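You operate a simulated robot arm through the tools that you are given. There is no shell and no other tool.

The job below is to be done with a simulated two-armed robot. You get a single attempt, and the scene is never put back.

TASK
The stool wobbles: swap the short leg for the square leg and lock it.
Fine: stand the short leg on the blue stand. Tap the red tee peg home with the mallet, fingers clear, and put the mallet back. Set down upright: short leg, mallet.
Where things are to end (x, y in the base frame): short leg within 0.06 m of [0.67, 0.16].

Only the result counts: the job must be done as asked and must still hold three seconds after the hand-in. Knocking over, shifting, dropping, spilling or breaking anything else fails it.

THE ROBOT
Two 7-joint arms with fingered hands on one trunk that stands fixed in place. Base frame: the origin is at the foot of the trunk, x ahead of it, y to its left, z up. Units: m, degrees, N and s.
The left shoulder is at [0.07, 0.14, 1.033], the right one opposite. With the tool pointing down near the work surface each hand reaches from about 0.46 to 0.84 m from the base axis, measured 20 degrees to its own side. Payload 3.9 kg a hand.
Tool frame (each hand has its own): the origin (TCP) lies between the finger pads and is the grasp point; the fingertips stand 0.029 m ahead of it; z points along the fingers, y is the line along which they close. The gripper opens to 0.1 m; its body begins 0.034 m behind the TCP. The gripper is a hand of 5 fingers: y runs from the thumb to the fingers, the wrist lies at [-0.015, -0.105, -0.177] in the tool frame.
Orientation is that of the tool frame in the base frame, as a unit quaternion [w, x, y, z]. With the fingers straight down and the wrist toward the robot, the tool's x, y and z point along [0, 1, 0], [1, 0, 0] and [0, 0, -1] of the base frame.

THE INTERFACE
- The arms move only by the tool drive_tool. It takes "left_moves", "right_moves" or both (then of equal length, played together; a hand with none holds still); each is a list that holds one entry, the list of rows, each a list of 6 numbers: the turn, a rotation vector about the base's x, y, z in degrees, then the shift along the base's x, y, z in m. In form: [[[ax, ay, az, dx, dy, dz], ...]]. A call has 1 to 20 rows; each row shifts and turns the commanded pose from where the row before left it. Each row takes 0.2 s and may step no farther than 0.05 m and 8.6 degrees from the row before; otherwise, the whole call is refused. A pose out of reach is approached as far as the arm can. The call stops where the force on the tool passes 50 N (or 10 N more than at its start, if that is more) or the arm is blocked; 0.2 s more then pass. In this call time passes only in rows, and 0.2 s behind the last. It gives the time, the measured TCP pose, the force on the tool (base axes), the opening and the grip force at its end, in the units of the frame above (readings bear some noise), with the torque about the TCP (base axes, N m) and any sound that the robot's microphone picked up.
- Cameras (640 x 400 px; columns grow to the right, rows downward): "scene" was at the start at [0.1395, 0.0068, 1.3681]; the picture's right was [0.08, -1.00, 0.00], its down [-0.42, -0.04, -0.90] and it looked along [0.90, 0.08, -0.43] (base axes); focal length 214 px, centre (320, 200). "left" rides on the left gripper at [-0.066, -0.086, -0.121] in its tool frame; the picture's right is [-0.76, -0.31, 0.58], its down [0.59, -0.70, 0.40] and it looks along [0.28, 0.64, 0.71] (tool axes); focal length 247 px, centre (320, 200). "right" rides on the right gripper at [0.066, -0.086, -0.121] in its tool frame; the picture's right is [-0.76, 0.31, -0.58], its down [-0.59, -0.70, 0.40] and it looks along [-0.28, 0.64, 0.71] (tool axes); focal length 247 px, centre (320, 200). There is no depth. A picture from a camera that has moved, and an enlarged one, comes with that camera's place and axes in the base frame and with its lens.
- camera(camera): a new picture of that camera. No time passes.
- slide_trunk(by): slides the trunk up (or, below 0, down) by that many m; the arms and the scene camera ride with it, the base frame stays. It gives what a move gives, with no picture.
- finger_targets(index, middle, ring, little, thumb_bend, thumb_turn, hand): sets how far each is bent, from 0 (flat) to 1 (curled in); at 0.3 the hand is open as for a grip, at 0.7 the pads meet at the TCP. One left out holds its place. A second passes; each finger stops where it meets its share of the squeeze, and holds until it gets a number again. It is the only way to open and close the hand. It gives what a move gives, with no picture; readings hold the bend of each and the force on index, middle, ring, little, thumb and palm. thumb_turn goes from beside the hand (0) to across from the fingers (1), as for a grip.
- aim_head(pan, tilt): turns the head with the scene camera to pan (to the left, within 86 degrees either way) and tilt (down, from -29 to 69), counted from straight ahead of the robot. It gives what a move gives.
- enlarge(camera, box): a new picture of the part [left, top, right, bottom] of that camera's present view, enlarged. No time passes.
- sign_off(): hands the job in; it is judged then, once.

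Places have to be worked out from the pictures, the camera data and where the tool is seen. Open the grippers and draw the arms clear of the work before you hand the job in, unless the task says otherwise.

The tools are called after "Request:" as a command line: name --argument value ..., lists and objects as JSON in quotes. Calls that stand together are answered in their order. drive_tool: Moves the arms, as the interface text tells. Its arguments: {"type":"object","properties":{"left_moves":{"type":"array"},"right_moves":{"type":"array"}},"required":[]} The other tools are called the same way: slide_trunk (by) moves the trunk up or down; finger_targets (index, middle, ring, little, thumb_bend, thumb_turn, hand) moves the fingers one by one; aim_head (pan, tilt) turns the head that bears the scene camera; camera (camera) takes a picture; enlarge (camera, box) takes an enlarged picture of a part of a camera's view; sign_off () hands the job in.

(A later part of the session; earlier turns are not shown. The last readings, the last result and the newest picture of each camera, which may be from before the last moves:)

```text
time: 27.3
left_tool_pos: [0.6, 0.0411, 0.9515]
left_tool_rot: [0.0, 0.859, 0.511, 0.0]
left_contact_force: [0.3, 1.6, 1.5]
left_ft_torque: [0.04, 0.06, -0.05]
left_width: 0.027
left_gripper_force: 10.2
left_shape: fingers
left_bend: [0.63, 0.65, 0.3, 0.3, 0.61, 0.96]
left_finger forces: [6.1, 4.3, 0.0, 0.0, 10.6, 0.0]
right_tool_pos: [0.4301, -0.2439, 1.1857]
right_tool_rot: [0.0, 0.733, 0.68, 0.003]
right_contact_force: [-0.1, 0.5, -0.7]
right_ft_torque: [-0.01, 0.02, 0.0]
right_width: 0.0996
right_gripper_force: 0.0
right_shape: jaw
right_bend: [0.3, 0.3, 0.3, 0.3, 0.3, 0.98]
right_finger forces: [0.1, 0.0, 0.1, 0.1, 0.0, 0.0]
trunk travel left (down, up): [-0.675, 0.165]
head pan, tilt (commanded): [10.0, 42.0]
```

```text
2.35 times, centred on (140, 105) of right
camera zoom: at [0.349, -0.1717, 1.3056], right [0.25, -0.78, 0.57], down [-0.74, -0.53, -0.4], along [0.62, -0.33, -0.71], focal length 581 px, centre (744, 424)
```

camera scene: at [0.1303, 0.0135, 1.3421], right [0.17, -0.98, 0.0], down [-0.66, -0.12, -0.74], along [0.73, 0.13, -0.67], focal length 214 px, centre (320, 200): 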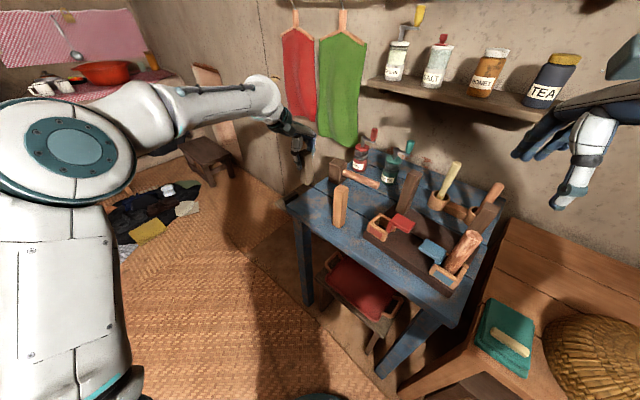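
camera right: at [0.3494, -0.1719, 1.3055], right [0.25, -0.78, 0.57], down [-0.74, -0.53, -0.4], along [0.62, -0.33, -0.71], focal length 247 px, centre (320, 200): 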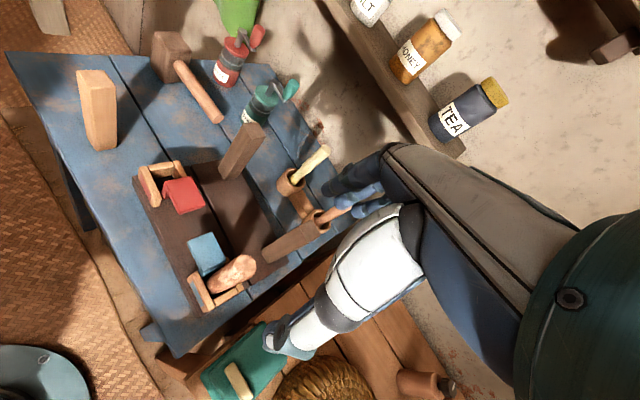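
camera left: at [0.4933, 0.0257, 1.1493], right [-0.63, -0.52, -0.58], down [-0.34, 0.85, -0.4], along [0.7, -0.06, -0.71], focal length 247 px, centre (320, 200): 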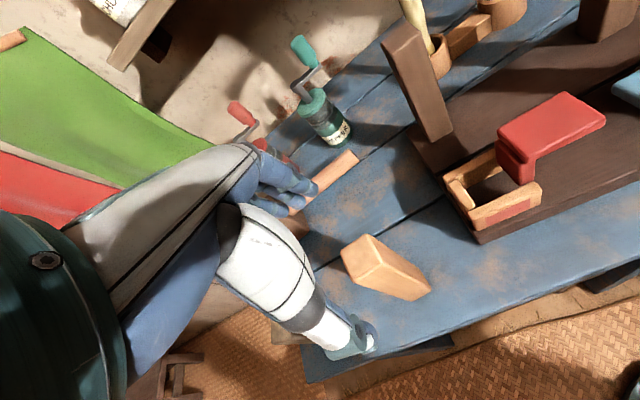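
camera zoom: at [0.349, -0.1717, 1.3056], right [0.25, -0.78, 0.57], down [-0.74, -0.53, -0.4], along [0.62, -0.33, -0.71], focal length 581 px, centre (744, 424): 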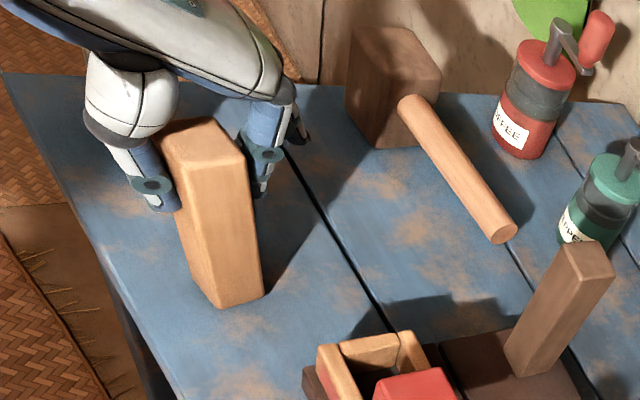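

The leg may have tilted slightly on closing, so I zoom in from two sides to measure its lean.

Request:
enlarge --camera "right" --box '[75, 55, 135, 155]'

Request:
enlarge --camera "scene" --box '[310, 165, 370, 235]'

Request:
enlarge --camera "left" --box '[240, 180, 480, 360]'

```text
4.00 times, centred on (105, 105) of right
camera zoom: at [0.349, -0.1717, 1.3056], right [0.25, -0.78, 0.57], down [-0.74, -0.53, -0.4], along [0.62, -0.33, -0.71], focal length 988 px, centre (1180, 580)
```

zoom: 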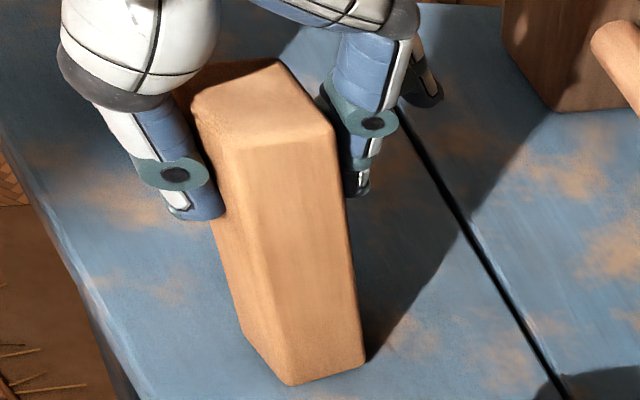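

```text
5.71 times, centred on (340, 200) of scene
camera zoom: at [0.1298, 0.0137, 1.3422], right [0.17, -0.98, 0.0], down [-0.66, -0.12, -0.74], along [0.73, 0.13, -0.67], focal length 1226 px, centre (206, 200)
```

zoom: 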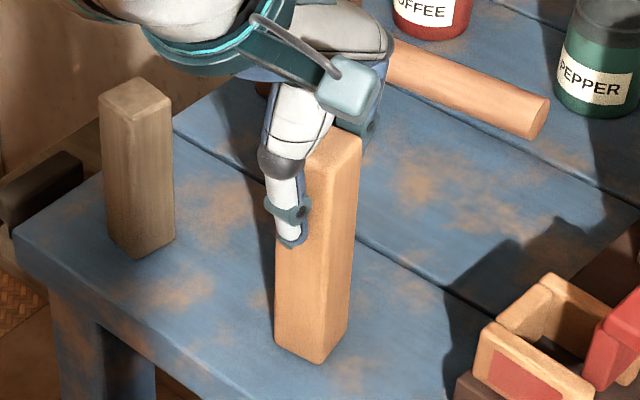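

```text
2.22 times, centred on (360, 270) of left
camera zoom: at [0.4921, 0.0258, 1.0717], right [-0.63, -0.52, -0.58], down [-0.34, 0.85, -0.4], along [0.7, -0.06, -0.71], focal length 549 px, centre (231, 44)
```

zoom: 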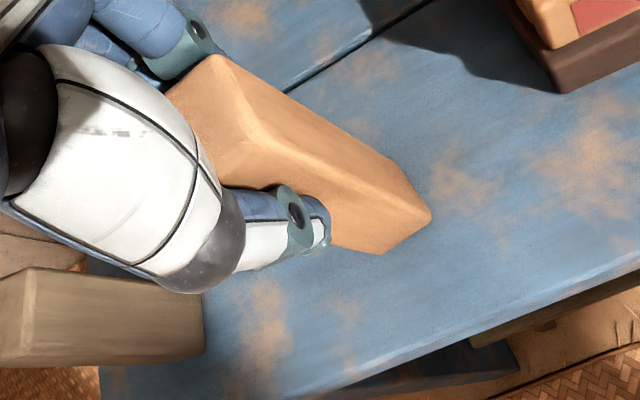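

On closing, the leg leaned about 5° toward the thumb. The grip is firm, so I lift it a little, re-measure the lean in the air, and correct it by rotating the hand.

Request:
drive_tool --left_moves '[[[0, 0, 0, 0, 0, 0.01], [0, 0, 0, 0, 0, 0.02], [0, 0, 0, 0, 0, 0.03], [0, 0, 0, 0, 0, 0.03], [0, 0, 0, 0, 0, 0.03]]]'

Request:
camera --camera "scene"

Request:
enlarge --camera "scene" --box '[300, 120, 380, 230]'

Request:
enlarge --camera "right" --box '[50, 0, 160, 130]'

Request:
enlarge --camera "left" --box '[220, 150, 480, 360]'

```text
time: 28.5
left_tool_pos: [0.5978, 0.0398, 1.0711]
left_tool_rot: [0.001, 0.859, 0.512, 0.0]
left_contact_force: [0.3, 0.9, -0.7]
left_ft_torque: [0.0, 0.0, -0.01]
left_width: 0.0272
left_gripper_force: 10.1
left_shape: fingers
left_bend: [0.63, 0.65, 0.3, 0.3, 0.61, 0.96]
left_finger forces: [6.1, 4.0, 0.0, 0.0, 10.1, 0.1]
right_tool_pos: [0.4306, -0.2446, 1.1858]
right_tool_rot: [-0.001, 0.733, 0.68, 0.003]
right_contact_force: [-0.3, -0.3, 0.6]
right_ft_torque: [0.03, -0.02, -0.02]
right_width: 0.0997
right_gripper_force: 0.1
right_shape: jaw
right_bend: [0.3, 0.3, 0.3, 0.3, 0.3, 0.98]
right_finger forces: [0.0, 0.0, 0.1, 0.0, 0.0, 0.0]
trunk travel left (down, up): [-0.675, 0.165]
head pan, tilt (commanded): [10.0, 42.0]
```

```text
taken
camera scene: at [0.1297, 0.0135, 1.3422], right [0.17, -0.98, 0.0], down [-0.66, -0.12, -0.74], along [0.73, 0.13, -0.67], focal length 214 px, centre (320, 200)
```

scene: 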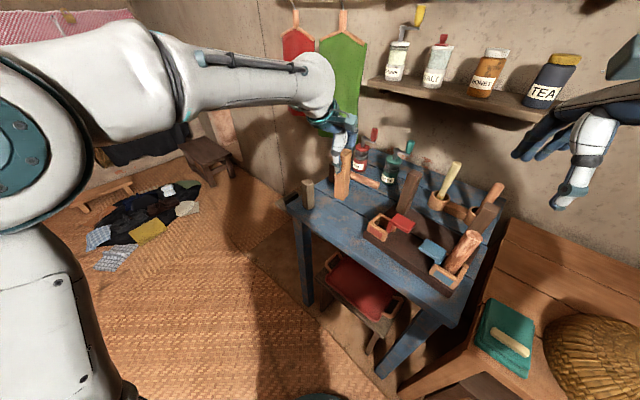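

```text
3.64 times, centred on (340, 175) of scene
camera zoom: at [0.1297, 0.0135, 1.3422], right [0.17, -0.98, 0.0], down [-0.66, -0.12, -0.74], along [0.73, 0.13, -0.67], focal length 780 px, centre (247, 291)
```

zoom: 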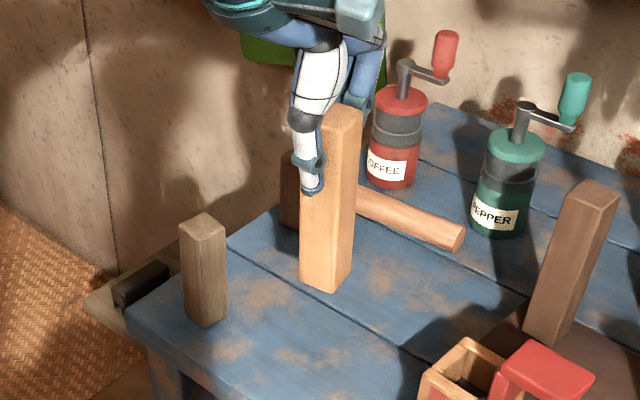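

```text
3.08 times, centred on (105, 65) of right
camera zoom: at [0.3489, -0.172, 1.3056], right [0.25, -0.78, 0.57], down [-0.74, -0.53, -0.4], along [0.62, -0.33, -0.71], focal length 760 px, centre (982, 615)
```

zoom: 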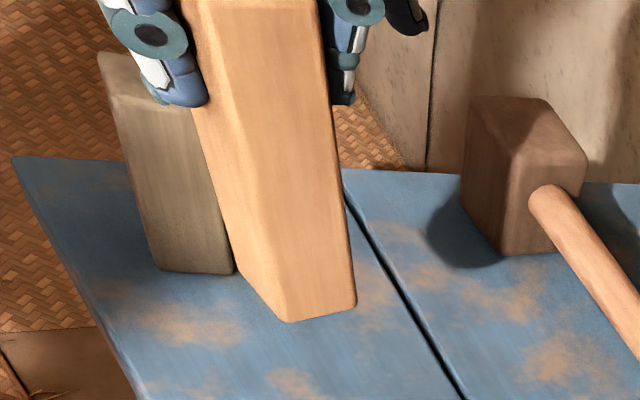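

```text
1.90 times, centred on (350, 255) of left
camera zoom: at [0.4913, 0.0251, 1.1912], right [-0.63, -0.52, -0.58], down [-0.34, 0.85, -0.4], along [0.7, -0.06, -0.71], focal length 470 px, centre (263, 95)
```

zoom: 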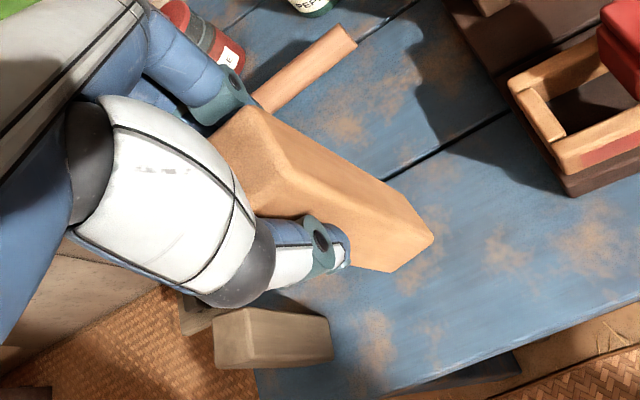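

I zoom more on the held leg from the left camera and the scene to measure its tilt relative to the tool axis.

Request:
enlarge --camera "left" --box '[325, 190, 425, 310]'

Request:
enlarge --camera "scene" --box '[315, 140, 355, 205]'

Request:
enlarge --camera "right" --box '[60, 0, 140, 115]'

```text
3.33 times, centred on (375, 250) of left
camera zoom: at [0.4913, 0.0251, 1.1912], right [-0.63, -0.52, -0.58], down [-0.34, 0.85, -0.4], along [0.7, -0.06, -0.71], focal length 823 px, centre (137, 33)
```

zoom: 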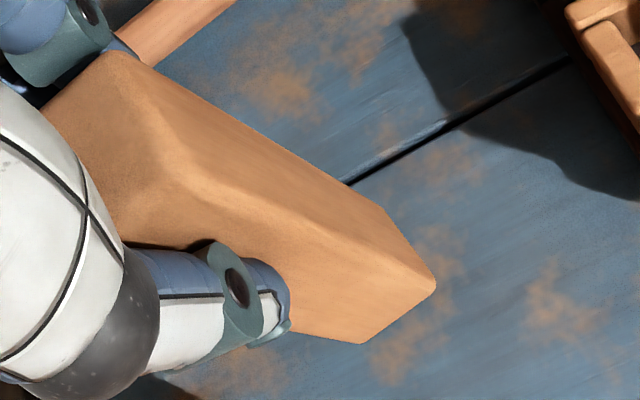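

```text
6.15 times, centred on (335, 172) of scene
camera zoom: at [0.1297, 0.0135, 1.3422], right [0.17, -0.98, 0.0], down [-0.66, -0.12, -0.74], along [0.73, 0.13, -0.67], focal length 1320 px, centre (228, 369)
```

zoom: 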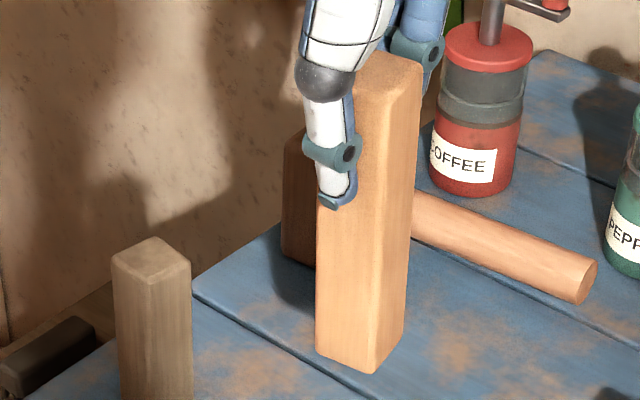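

```text
3.48 times, centred on (100, 58) of right
camera zoom: at [0.3489, -0.172, 1.3056], right [0.25, -0.78, 0.57], down [-0.74, -0.53, -0.4], along [0.62, -0.33, -0.71], focal length 859 px, centre (1085, 696)
```

zoom: 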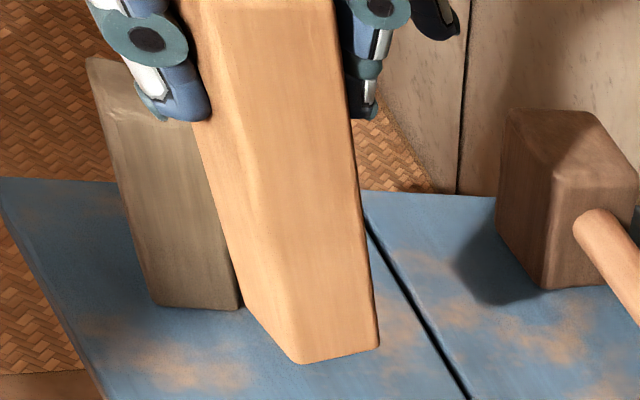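

The right camera indicates the leg's foot leans toward +f (away from the thumb) by several degrees. I rotate the hand 5° about the horizontal axis to counter it, raise a little, and re-measure against the vertical short leg as reference.

Request:
drive_tool --left_moves '[[[1.2, 2.2, 0, 0, 0, 0.02], [1.2, 2.2, 0, 0, 0, 0.01]]]'

Request:
enlarge --camera "right" --box '[50, 0, 140, 115]'

Request:
enlarge --camera "scene" --box '[315, 120, 355, 195]'

```text
time: 29.1
left_tool_pos: [0.6001, 0.0406, 1.1012]
left_tool_rot: [-0.037, 0.859, 0.511, -0.021]
left_contact_force: [-0.4, -0.5, -0.3]
left_ft_torque: [0.02, -0.02, 0.0]
left_width: 0.027
left_gripper_force: 10.0
left_shape: fingers
left_bend: [0.63, 0.65, 0.3, 0.3, 0.61, 0.96]
left_finger forces: [6.1, 4.0, 0.1, 0.0, 10.1, 0.0]
right_tool_pos: [0.4316, -0.2447, 1.1855]
right_tool_rot: [0.0, 0.733, 0.68, 0.003]
right_contact_force: [-0.3, -0.5, 0.4]
right_ft_torque: [0.0, 0.0, 0.0]
right_width: 0.0997
right_gripper_force: 0.1
right_shape: jaw
right_bend: [0.3, 0.3, 0.3, 0.3, 0.3, 0.98]
right_finger forces: [0.0, 0.1, 0.1, 0.0, 0.0, 0.1]
trunk travel left (down, up): [-0.675, 0.165]
head pan, tilt (commanded): [10.0, 42.0]
```

```text
3.48 times, centred on (95, 58) of right
camera zoom: at [0.3497, -0.172, 1.3053], right [0.25, -0.78, 0.57], down [-0.74, -0.53, -0.4], along [0.62, -0.33, -0.71], focal length 859 px, centre (1103, 696)
```

zoom: 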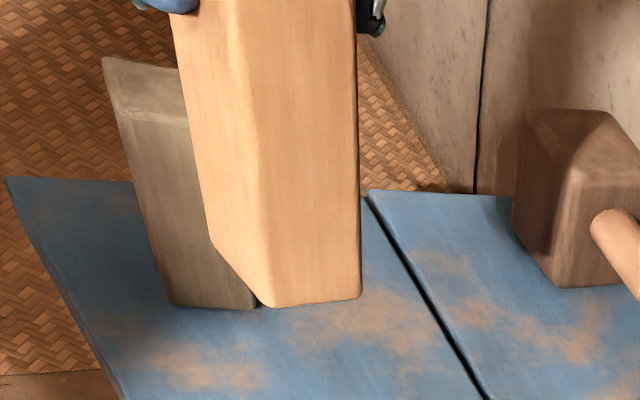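

```text
5.33 times, centred on (335, 158) of scene
camera zoom: at [0.1306, 0.0135, 1.3421], right [0.17, -0.98, 0.0], down [-0.66, -0.12, -0.74], along [0.73, 0.13, -0.67], focal length 1144 px, centre (240, 427)
```

zoom: 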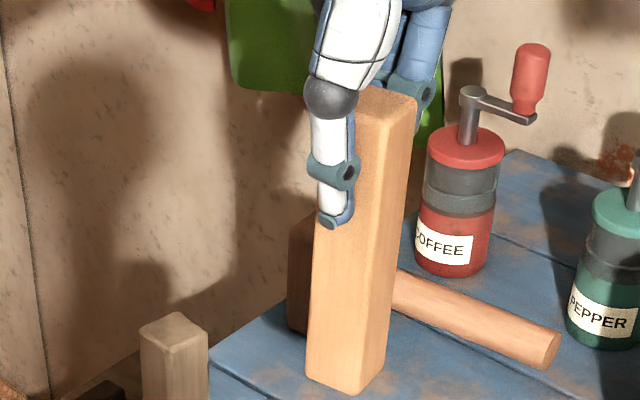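

Now it is slightly over-corrected, by about 1.3°. I take that back, then carry the leg over the socket while yawing to −36°, keeping the foot well above the walls and plate.

Request:
drive_tool --left_moves '[[[-0.6, -1.1, 0, 0, 0, 0.01], [0, 0, -2.5, -0.0075, -0.0324, 0], [0, 0, -2.5, -0.0075, -0.0324, 0], [0, 0, -2.5, -0.0075, -0.0324, 0], [0, 0, 0, -0.0075, -0.0324, 0]]]'

Request:
aim_head --pan -5 --tilt 45

Request:
camera --camera "right"

Request:
enlarge --camera "right" --box '[100, 60, 260, 240]'

Request:
enlarge --camera "scene" --box '[300, 90, 390, 220]'

Request:
enlarge --camera "left" --box '[280, 150, 520, 350]'

```text
time: 30.3
left_tool_pos: [0.5686, -0.0901, 1.1114]
left_tool_rot: [-0.029, 0.891, 0.453, -0.014]
left_contact_force: [0.4, -1.0, -0.7]
left_ft_torque: [0.03, 0.0, 0.0]
left_width: 0.0271
left_gripper_force: 10.2
left_shape: fingers
left_bend: [0.63, 0.65, 0.3, 0.3, 0.61, 0.96]
left_finger forces: [6.1, 3.9, 0.1, 0.1, 10.0, 0.1]
right_tool_pos: [0.4308, -0.2443, 1.1851]
right_tool_rot: [-0.001, 0.734, 0.68, 0.004]
right_contact_force: [-1.8, -1.2, -0.1]
right_ft_torque: [0.01, -0.01, 0.05]
right_width: 0.0999
right_gripper_force: 0.0
right_shape: jaw
right_bend: [0.3, 0.3, 0.3, 0.3, 0.3, 0.98]
right_finger forces: [0.1, 0.1, 0.1, 0.0, 0.0, 0.0]
trunk travel left (down, up): [-0.675, 0.165]
head pan, tilt (commanded): [10.0, 42.0]
```

```text
time: 31.1
left_tool_pos: [0.5698, -0.0881, 1.1116]
left_tool_rot: [-0.029, 0.891, 0.454, -0.015]
left_contact_force: [-0.2, 0.5, -0.6]
left_ft_torque: [-0.01, 0.01, -0.01]
left_width: 0.0272
left_gripper_force: 10.2
left_shape: fingers
left_bend: [0.63, 0.65, 0.3, 0.3, 0.61, 0.96]
left_finger forces: [6.1, 4.0, 0.0, 0.0, 10.0, 0.0]
right_tool_pos: [0.431, -0.2442, 1.1864]
right_tool_rot: [-0.001, 0.733, 0.68, 0.003]
right_contact_force: [0.7, -0.6, 0.7]
right_ft_torque: [0.02, 0.0, -0.02]
right_width: 0.0997
right_gripper_force: 0.1
right_shape: jaw
right_bend: [0.3, 0.3, 0.3, 0.3, 0.3, 0.98]
right_finger forces: [0.0, 0.0, 0.1, 0.0, 0.1, 0.0]
trunk travel left (down, up): [-0.675, 0.165]
head pan, tilt (commanded): [-5.0, 45.0]
```

```text
taken
camera right: at [0.3495, -0.1715, 1.3055], right [0.25, -0.78, 0.57], down [-0.74, -0.53, -0.4], along [0.62, -0.33, -0.71], focal length 247 px, centre (320, 200)
```

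right: 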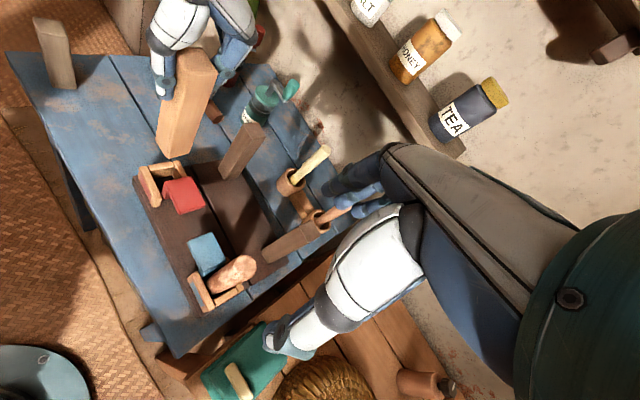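

```text
2.22 times, centred on (180, 150) of right
camera zoom: at [0.3495, -0.1715, 1.3055], right [0.25, -0.78, 0.57], down [-0.74, -0.53, -0.4], along [0.62, -0.33, -0.71], focal length 549 px, centre (631, 311)
```

zoom: 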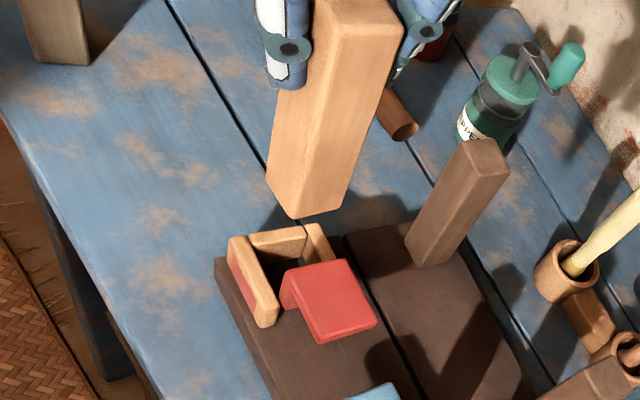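

```text
3.08 times, centred on (345, 155) of scene
camera zoom: at [0.129, -0.0076, 1.3378], right [-0.09, -1.0, 0.0], down [-0.7, 0.06, -0.71], along [0.7, -0.06, -0.71], focal length 660 px, centre (243, 338)
```

zoom: 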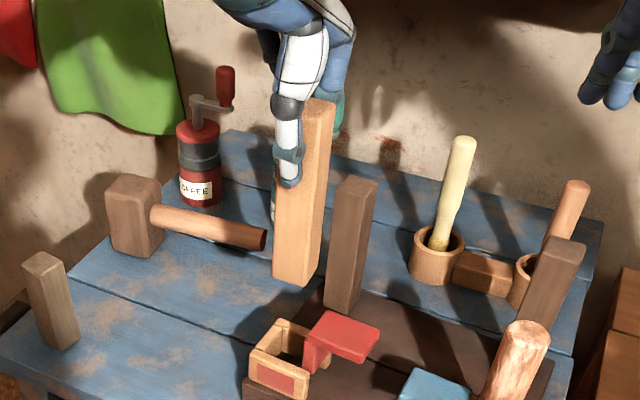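

```text
2.00 times, centred on (400, 250) of left
camera zoom: at [0.4674, -0.0939, 1.2371], right [-0.72, -0.41, -0.56], down [-0.24, 0.9, -0.35], along [0.65, -0.12, -0.75], focal length 494 px, centre (160, 100)
```

zoom: 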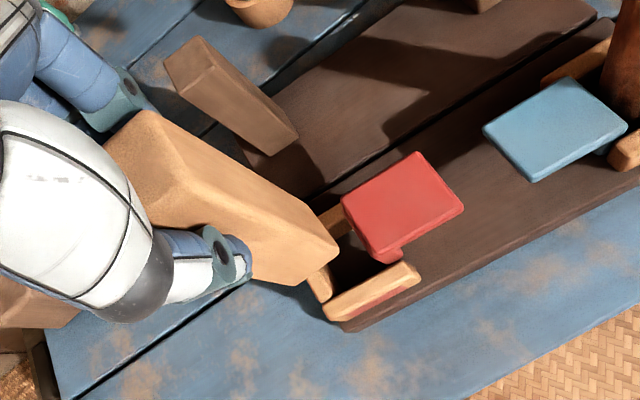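

The leg hangs over the socket area. I zoom more closely on its edges and foot relative to the cavity to refine tilt and position.

Request:
enlarge --camera "right" --box '[130, 50, 230, 215]'

Request:
enlarge --camera "scene" --box '[325, 120, 375, 215]'

Request:
enlarge --camera "left" --box '[360, 190, 470, 320]'

```text
2.42 times, centred on (180, 132) of right
camera zoom: at [0.3495, -0.1715, 1.3055], right [0.25, -0.78, 0.57], down [-0.74, -0.53, -0.4], along [0.62, -0.33, -0.71], focal length 599 px, centre (659, 364)
```

zoom: 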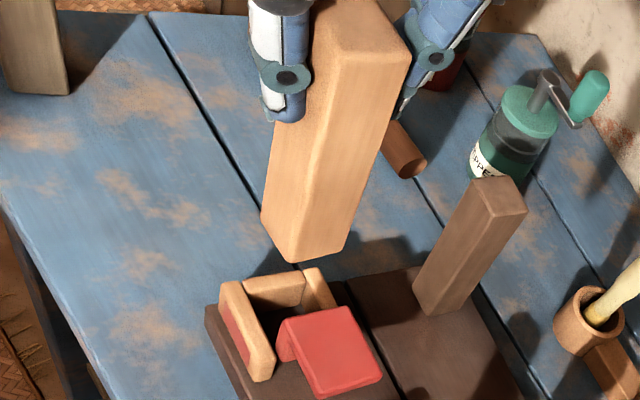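

```text
4.21 times, centred on (350, 168) of scene
camera zoom: at [0.129, -0.0076, 1.3378], right [-0.09, -1.0, 0.0], down [-0.7, 0.06, -0.71], along [0.7, -0.06, -0.71], focal length 903 px, centre (194, 337)
```

zoom: 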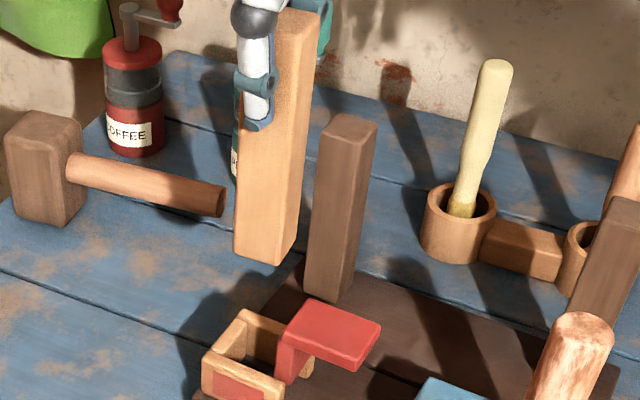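

```text
3.08 times, centred on (415, 255) of left
camera zoom: at [0.4674, -0.0939, 1.2371], right [-0.72, -0.41, -0.56], down [-0.24, 0.9, -0.35], along [0.65, -0.12, -0.75], focal length 760 px, centre (28, 31)
```

zoom: 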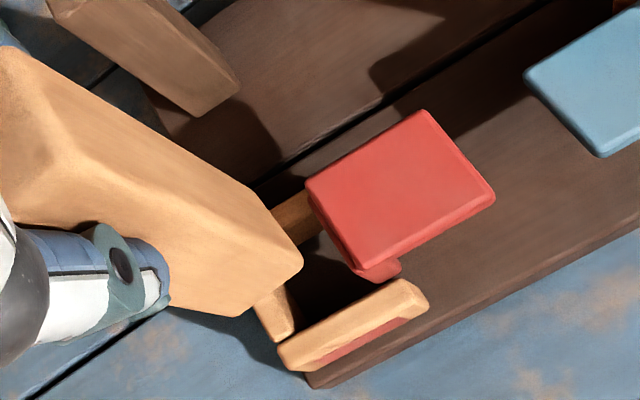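

Tilt is now within 1° and the foot's centre is at about (0.566, −0.0914), matching the cavity centre (0.5665, −0.0925). I descend until the foot is about 1 cm above the socket walls.

Request:
drive_tool --left_moves '[[[0, 0, 0, 0, -0.0005, -0.03], [0, 0, 0, 0, 0, -0.03], [0, 0, 0, 0, 0, -0.024]]]'

Request:
enlarge --camera "right" --box '[125, 100, 225, 225]'

Request:
enlarge --camera "scene" --box '[325, 140, 375, 215]'

Request:
enlarge --camera "left" --box '[360, 170, 480, 310]'

```text
time: 31.9
left_tool_pos: [0.5691, -0.0889, 1.0266]
left_tool_rot: [-0.029, 0.891, 0.453, -0.014]
left_contact_force: [0.4, 1.2, -0.5]
left_ft_torque: [0.01, 0.01, 0.02]
left_width: 0.027
left_gripper_force: 10.2
left_shape: fingers
left_bend: [0.63, 0.65, 0.3, 0.3, 0.61, 0.96]
left_finger forces: [6.1, 3.9, 0.1, 0.0, 10.0, 0.0]
right_tool_pos: [0.4314, -0.2434, 1.1864]
right_tool_rot: [-0.001, 0.733, 0.68, 0.004]
right_contact_force: [1.3, -0.3, 0.2]
right_ft_torque: [0.0, 0.0, 0.02]
right_width: 0.0997
right_gripper_force: 0.0
right_shape: jaw
right_bend: [0.3, 0.3, 0.3, 0.3, 0.3, 0.98]
right_finger forces: [0.0, 0.0, 0.0, 0.1, 0.1, 0.0]
trunk travel left (down, up): [-0.675, 0.165]
head pan, tilt (commanded): [-5.0, 45.0]
```

```text
3.20 times, centred on (175, 162) of right
camera zoom: at [0.3498, -0.172, 1.3053], right [0.25, -0.78, 0.57], down [-0.74, -0.53, -0.4], along [0.62, -0.33, -0.71], focal length 790 px, centre (784, 320)
```

zoom: 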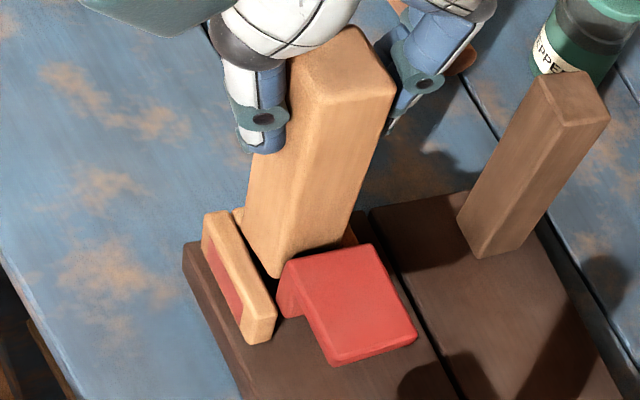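

```text
5.33 times, centred on (350, 178) of scene
camera zoom: at [0.1293, -0.0081, 1.3378], right [-0.09, -1.0, 0.0], down [-0.7, 0.06, -0.71], along [0.7, -0.06, -0.71], focal length 1144 px, centre (160, 320)
```

zoom: 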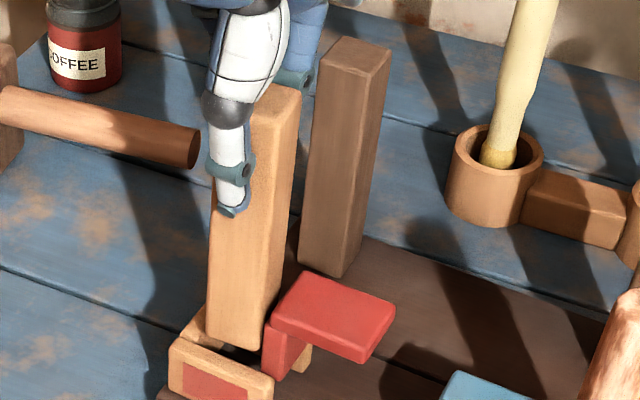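

```text
2.86 times, centred on (420, 240) of left
camera zoom: at [0.4681, -0.095, 1.1516], right [-0.72, -0.41, -0.56], down [-0.24, 0.9, -0.35], along [0.65, -0.12, -0.75], focal length 706 px, centre (34, 86)
```

zoom: 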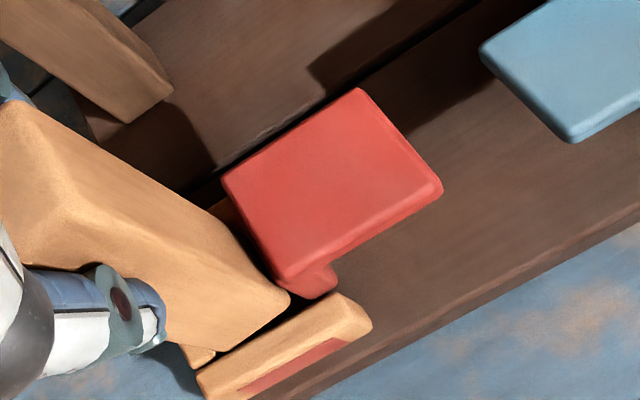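

The foot lines up inside the cavity with about 3 mm to the blade. I nudge 1 mm and lower in small steps while watching the force.

Request:
drive_tool --left_moves '[[[0, 0, 0, 0.001, 0.001, -0.003], [0, 0, 0, 0, 0, -0.005], [0, 0, 0, 0, 0, -0.005], [0, 0, 0, 0, 0, -0.005]]]'

Request:
enlarge --camera "right" --box '[135, 140, 205, 215]'

Request:
enlarge --camera "left" --box '[380, 200, 480, 310]'

Request:
enlarge --camera "scene" --box '[325, 165, 375, 215]'

```text
time: 32.9
left_tool_pos: [0.5698, -0.0868, 1.0111]
left_tool_rot: [-0.028, 0.89, 0.455, -0.012]
left_contact_force: [2.9, 1.1, 11.2]
left_ft_torque: [0.17, -0.09, 0.02]
left_width: 0.0272
left_gripper_force: 11.7
left_shape: fingers
left_bend: [0.63, 0.65, 0.3, 0.3, 0.62, 0.96]
left_finger forces: [8.1, 5.4, 0.0, 0.0, 11.0, 0.0]
right_tool_pos: [0.4285, -0.2439, 1.1874]
right_tool_rot: [0.001, 0.733, 0.68, 0.003]
right_contact_force: [-0.6, -0.8, 0.4]
right_ft_torque: [0.0, -0.02, 0.0]
right_width: 0.0997
right_gripper_force: 0.0
right_shape: jaw
right_bend: [0.3, 0.3, 0.3, 0.3, 0.3, 0.98]
right_finger forces: [0.1, 0.0, 0.0, 0.1, 0.0, 0.0]
trunk travel left (down, up): [-0.675, 0.165]
head pan, tilt (commanded): [-5.0, 45.0]
```

```text
5.33 times, centred on (170, 178) of right
camera zoom: at [0.3472, -0.1711, 1.3066], right [0.25, -0.78, 0.58], down [-0.74, -0.53, -0.41], along [0.62, -0.33, -0.71], focal length 1317 px, centre (1120, 320)
```

zoom: 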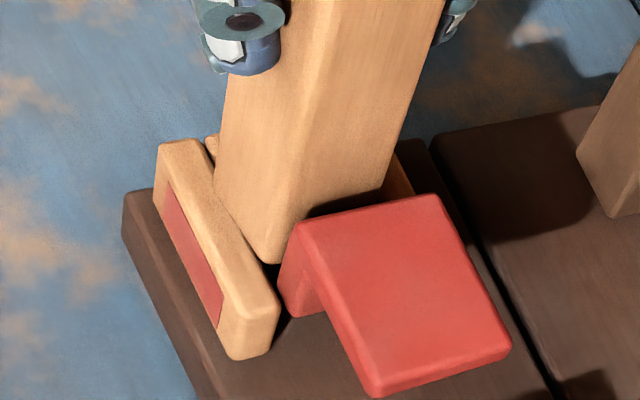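

```text
3.64 times, centred on (430, 255) of left
camera zoom: at [0.4669, -0.0933, 1.1364], right [-0.72, -0.41, -0.56], down [-0.24, 0.9, -0.36], along [0.65, -0.12, -0.75], focal length 898 px, centre (-80, 0)
```

zoom: 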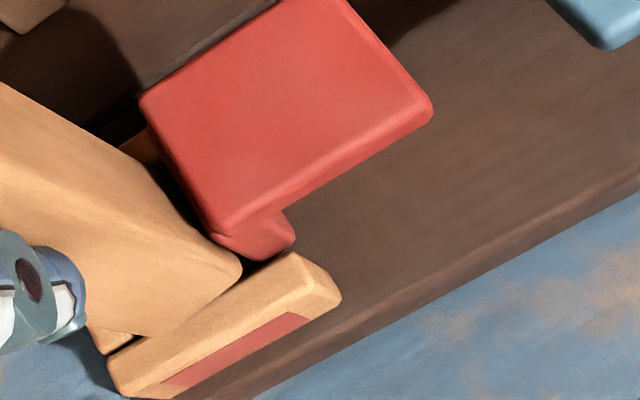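

```text
8.00 times, centred on (350, 190) of scene
camera zoom: at [0.1267, -0.0073, 1.3385], right [-0.09, -1.0, 0.0], down [-0.7, 0.06, -0.71], along [0.71, -0.06, -0.71], focal length 1716 px, centre (80, 280)
```

zoom: 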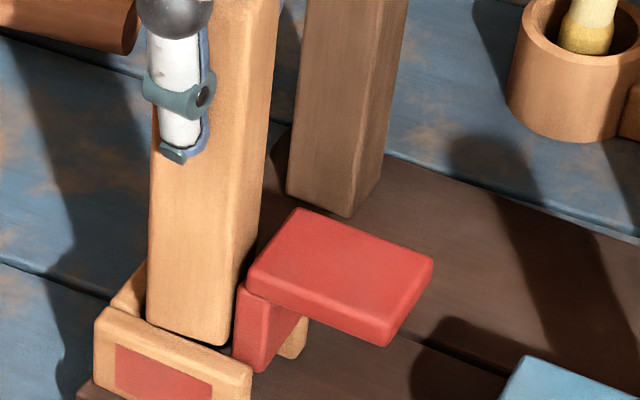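

I feel 11 N of contact. The torque puts the contact point at about (0.544, −0.085), which is the front wall's top edge. I back up 6 mm, shift about 4 mm away from the front wall, and try again gently.

Request:
drive_tool --left_moves '[[[0, 0, 0, 0, 0, 0.006], [0, 0, 0, 0.0038, -0.0015, 0.002], [0, 0, 0, 0, 0, -0.004], [0, 0, 0, 0, 0, -0.004], [0, 0, 0, 0, 0, -0.003]]]'

Request:
enlarge --camera "left" --box '[380, 200, 480, 310]'

Request:
enlarge --camera "right" --box '[135, 140, 205, 215]'

```text
time: 34.1
left_tool_pos: [0.5735, -0.0898, 1.0092]
left_tool_rot: [-0.026, 0.89, 0.455, -0.012]
left_contact_force: [2.7, -0.6, 15.5]
left_ft_torque: [0.04, 0.09, 0.0]
left_width: 0.0271
left_gripper_force: 11.6
left_shape: fingers
left_bend: [0.63, 0.66, 0.3, 0.3, 0.62, 0.96]
left_finger forces: [8.1, 4.8, 0.0, 0.2, 10.7, 0.1]
right_tool_pos: [0.4285, -0.2434, 1.1865]
right_tool_rot: [0.0, 0.733, 0.68, 0.003]
right_contact_force: [-0.7, -0.5, -0.2]
right_ft_torque: [0.02, -0.01, 0.02]
right_width: 0.0997
right_gripper_force: 0.1
right_shape: jaw
right_bend: [0.3, 0.3, 0.3, 0.3, 0.3, 0.98]
right_finger forces: [0.1, 0.0, 0.1, 0.1, 0.0, 0.0]
trunk travel left (down, up): [-0.675, 0.165]
head pan, tilt (commanded): [-5.0, 45.0]
```

```text
3.64 times, centred on (430, 255) of left
camera zoom: at [0.4713, -0.0957, 1.134], right [-0.72, -0.41, -0.56], down [-0.24, 0.9, -0.36], along [0.65, -0.12, -0.75], focal length 898 px, centre (-80, 0)
```

zoom: 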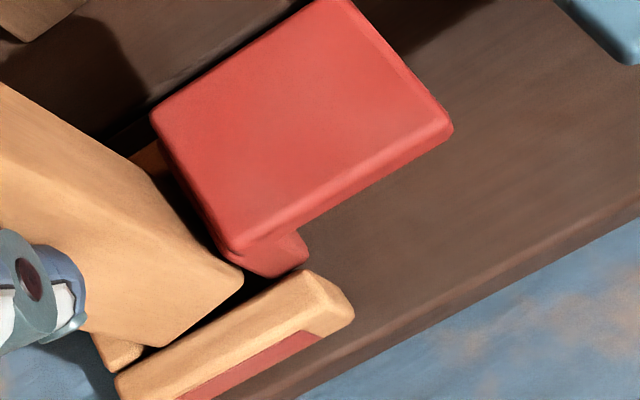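

```text
5.33 times, centred on (170, 178) of right
camera zoom: at [0.3476, -0.1717, 1.3063], right [0.25, -0.78, 0.57], down [-0.74, -0.53, -0.41], along [0.62, -0.33, -0.71], focal length 1317 px, centre (1120, 320)
```

zoom: 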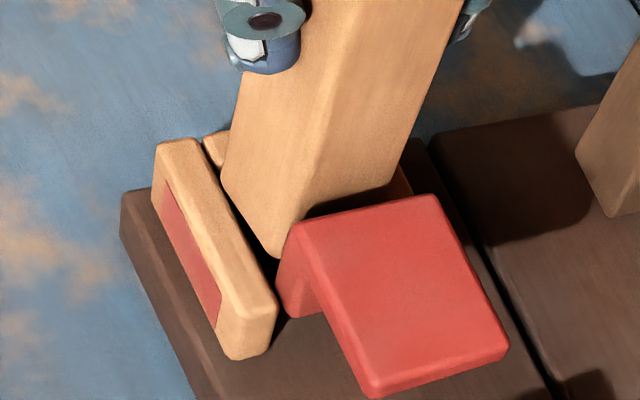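

The gap to the front wall is clear now, and the left camera shows the foot's left edge (r≈−0.020) resting on the left wall (inner face ≈−0.017). I back up, shift about 5 mm along the wall toward the blade, and try again.

Request:
drive_tool --left_moves '[[[0, 0, 0, 0, 0, 0.007], [0, 0, 0, -0.0016, -0.0022, 0.002], [0, 0, 0, -0.0014, -0.002, 0], [0, 0, 0, 0, 0, -0.004]]]'

Request:
enlarge --camera "left" --box '[380, 200, 480, 310]'

Request:
enlarge --camera "right" --box '[135, 140, 205, 215]'

Request:
enlarge --camera "scene" --box '[325, 165, 375, 215]'

```text
time: 35.1
left_tool_pos: [0.5709, -0.0934, 1.0105]
left_tool_rot: [-0.029, 0.891, 0.454, -0.013]
left_contact_force: [0.3, 0.1, 0.5]
left_ft_torque: [0.02, 0.0, 0.0]
left_width: 0.0272
left_gripper_force: 11.0
left_shape: fingers
left_bend: [0.63, 0.66, 0.3, 0.3, 0.62, 0.96]
left_finger forces: [6.4, 4.1, 0.0, 0.0, 10.2, 0.1]
right_tool_pos: [0.4309, -0.2433, 1.1862]
right_tool_rot: [-0.001, 0.733, 0.68, 0.002]
right_contact_force: [-0.6, 0.0, -0.6]
right_ft_torque: [0.0, 0.02, 0.02]
right_width: 0.0993
right_gripper_force: 0.0
right_shape: jaw
right_bend: [0.3, 0.3, 0.3, 0.3, 0.3, 0.98]
right_finger forces: [0.0, 0.0, 0.1, 0.0, 0.1, 0.1]
trunk travel left (down, up): [-0.675, 0.165]
head pan, tilt (commanded): [-5.0, 45.0]
```

```text
3.64 times, centred on (430, 255) of left
camera zoom: at [0.469, -0.1, 1.1364], right [-0.72, -0.41, -0.56], down [-0.24, 0.9, -0.35], along [0.65, -0.12, -0.75], focal length 898 px, centre (-80, 0)
```

zoom: 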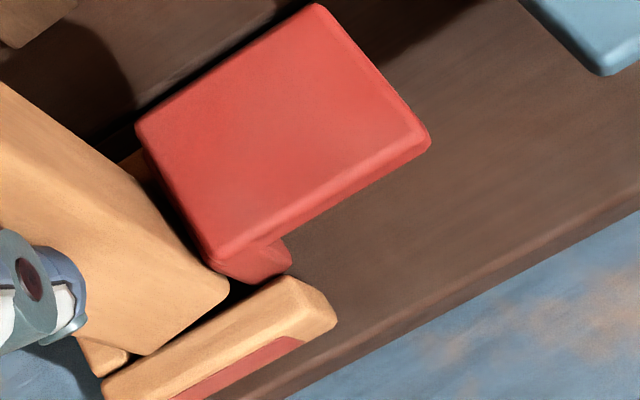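

```text
5.33 times, centred on (170, 178) of right
camera zoom: at [0.3494, -0.1717, 1.3055], right [0.25, -0.78, 0.57], down [-0.74, -0.53, -0.4], along [0.62, -0.33, -0.71], focal length 1317 px, centre (1120, 320)
```

zoom: 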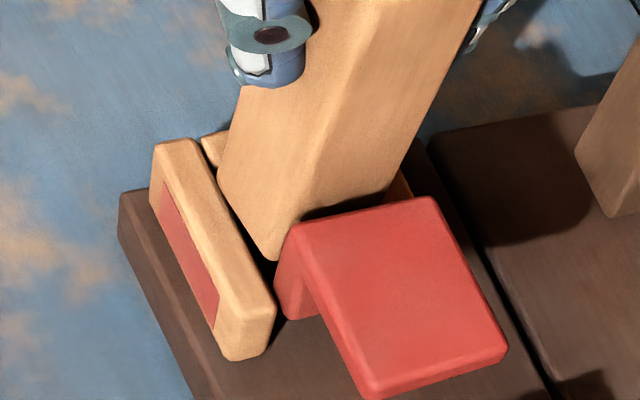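

```text
8.00 times, centred on (350, 190) of scene
camera zoom: at [0.1289, -0.0078, 1.3379], right [-0.09, -1.0, 0.0], down [-0.7, 0.06, -0.71], along [0.7, -0.06, -0.71], focal length 1716 px, centre (80, 280)
```

zoom: 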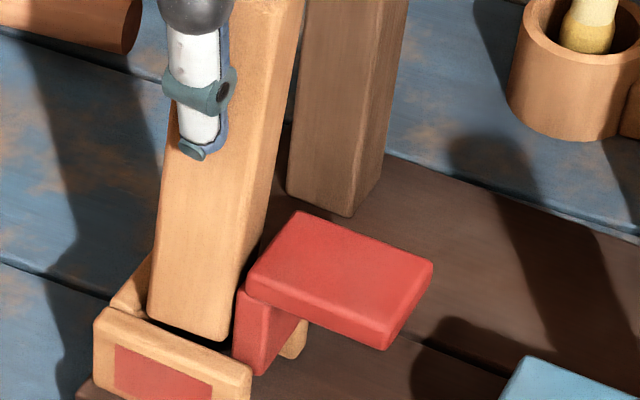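

The scene view shows the leg pivoted about the pinch axis when it touched the wall, with its foot now leaning left about 4–5°. I back off upward, rotate the hand to restore vertical, and shift to keep the foot centred.

Request:
drive_tool --left_moves '[[[0, 0, 0, 0, 0, 0.012], [-1.8, 1.3, 0, 0.0018, 0.0025, 0.002], [-1.8, 1.3, 0, 0.0017, 0.0024, 0]]]'

Request:
enlarge --camera "left" --box '[370, 190, 480, 310]'

Request:
enlarge --camera "right" --box '[135, 90, 235, 215]'

Request:
enlarge --camera "scene" --box '[325, 140, 375, 215]'

```text
time: 35.9
left_tool_pos: [0.5744, -0.0875, 1.025]
left_tool_rot: [-0.012, 0.891, 0.452, -0.049]
left_contact_force: [0.5, 0.5, -0.6]
left_ft_torque: [0.02, 0.0, 0.01]
left_width: 0.0272
left_gripper_force: 10.1
left_shape: fingers
left_bend: [0.63, 0.66, 0.3, 0.3, 0.62, 0.96]
left_finger forces: [6.3, 4.1, 0.0, 0.1, 10.3, 0.0]
right_tool_pos: [0.4307, -0.2449, 1.1843]
right_tool_rot: [0.0, 0.733, 0.68, 0.003]
right_contact_force: [0.8, -0.3, 0.2]
right_ft_torque: [0.0, 0.06, 0.01]
right_width: 0.1
right_gripper_force: 0.1
right_shape: jaw
right_bend: [0.3, 0.3, 0.3, 0.3, 0.3, 0.98]
right_finger forces: [0.1, 0.0, 0.0, 0.0, 0.0, 0.1]
trunk travel left (down, up): [-0.675, 0.165]
head pan, tilt (commanded): [-5.0, 45.0]
```

```text
3.33 times, centred on (425, 250) of left
camera zoom: at [0.4787, -0.0864, 1.155], right [-0.75, -0.44, -0.5], down [-0.26, 0.88, -0.4], along [0.61, -0.17, -0.77], focal length 823 px, centre (-30, 33)
```

zoom: 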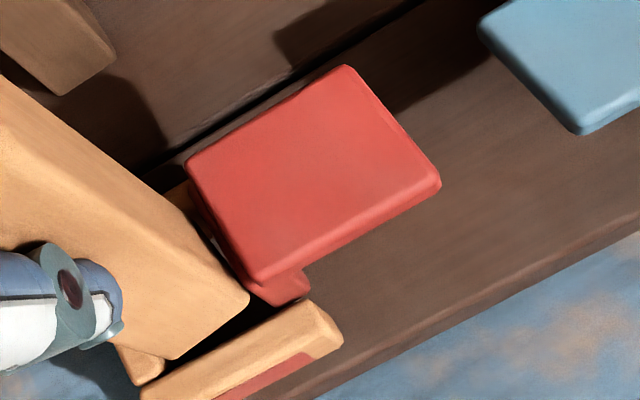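

```text
3.20 times, centred on (185, 152) of right
camera zoom: at [0.3498, -0.1716, 1.3054], right [0.25, -0.78, 0.57], down [-0.74, -0.53, -0.4], along [0.62, -0.33, -0.71], focal length 790 px, centre (752, 352)
```

zoom: 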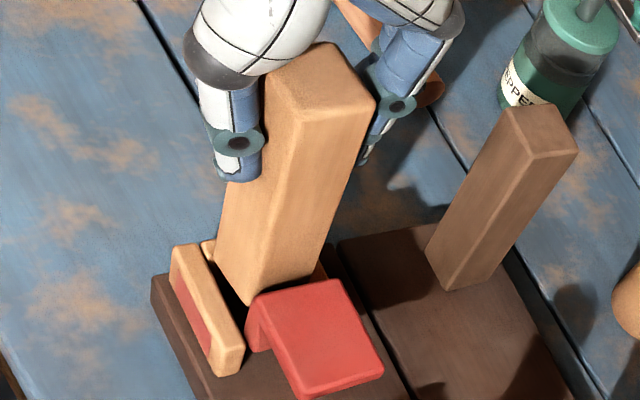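

```text
5.33 times, centred on (350, 178) of scene
camera zoom: at [0.1293, -0.0077, 1.3378], right [-0.09, -1.0, 0.0], down [-0.7, 0.06, -0.71], along [0.7, -0.06, -0.71], focal length 1144 px, centre (160, 320)
```

zoom: 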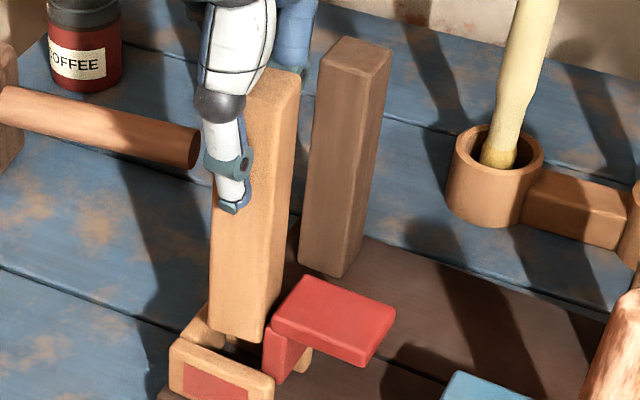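

The leg is near vertical again, and its foot spans r≈−0.013…0.018 inside the cavity (−0.017…0.0225). I lower in small steps again.

Request:
drive_tool --left_moves '[[[0, 0, 0, 0, 0, -0.005], [0, 0, 0, 0, 0, -0.005], [0, 0, 0, 0, 0, -0.005], [0, 0, 0, 0, 0, -0.004]]]'

Request:
enlarge --camera "left" --box '[370, 190, 480, 310]'

Request:
enlarge --camera "right" --box '[135, 140, 205, 215]'

Request:
enlarge --camera "scene" --box '[325, 150, 375, 215]'

```text
time: 36.9
left_tool_pos: [0.5746, -0.0891, 1.008]
left_tool_rot: [-0.008, 0.89, 0.453, -0.048]
left_contact_force: [1.9, -1.4, 13.3]
left_ft_torque: [0.03, 0.06, 0.0]
left_width: 0.027
left_gripper_force: 11.4
left_shape: fingers
left_bend: [0.63, 0.66, 0.3, 0.3, 0.62, 0.96]
left_finger forces: [7.2, 5.5, 0.0, 0.0, 10.6, 0.0]
right_tool_pos: [0.4291, -0.2448, 1.1872]
right_tool_rot: [0.002, 0.733, 0.68, 0.004]
right_contact_force: [0.1, 0.1, 0.7]
right_ft_torque: [-0.02, 0.01, -0.02]
right_width: 0.0996
right_gripper_force: 0.1
right_shape: jaw
right_bend: [0.3, 0.3, 0.3, 0.3, 0.3, 0.98]
right_finger forces: [0.1, 0.2, 0.1, 0.1, 0.0, 0.0]
trunk travel left (down, up): [-0.675, 0.165]
head pan, tilt (commanded): [-5.0, 45.0]
```

```text
3.33 times, centred on (425, 250) of left
camera zoom: at [0.4776, -0.0869, 1.1386], right [-0.74, -0.45, -0.5], down [-0.26, 0.88, -0.4], along [0.62, -0.17, -0.77], focal length 823 px, centre (-30, 33)
```

zoom: 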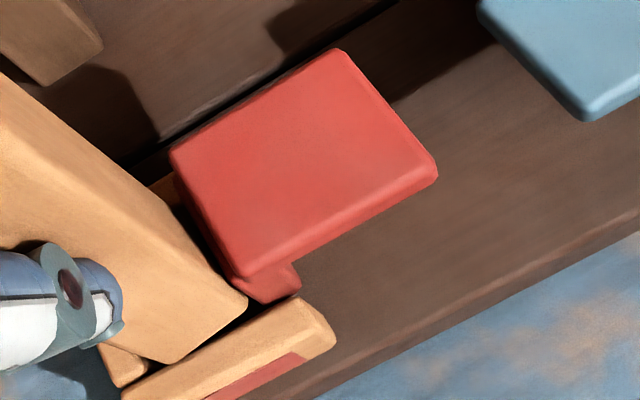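

```text
5.33 times, centred on (170, 178) of right
camera zoom: at [0.3477, -0.1717, 1.3063], right [0.25, -0.78, 0.57], down [-0.74, -0.53, -0.41], along [0.62, -0.33, -0.71], focal length 1317 px, centre (1120, 320)
```

zoom: 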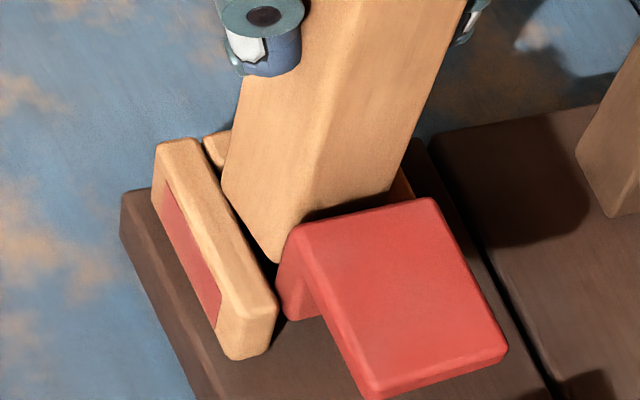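

```text
6.15 times, centred on (350, 182) of scene
camera zoom: at [0.1272, -0.0078, 1.3383], right [-0.09, -1.0, 0.0], down [-0.7, 0.06, -0.71], along [0.71, -0.06, -0.71], focal length 1320 px, centre (135, 308)
```

zoom: 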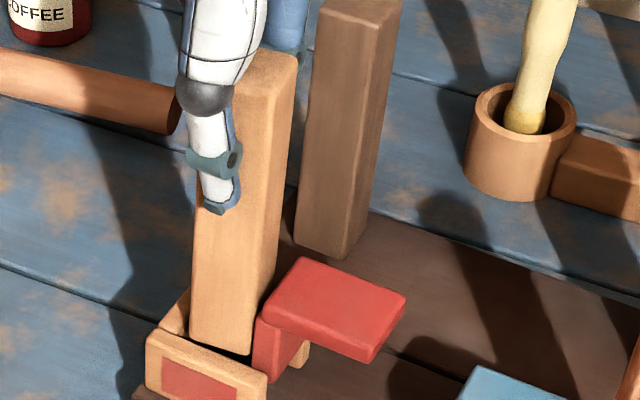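

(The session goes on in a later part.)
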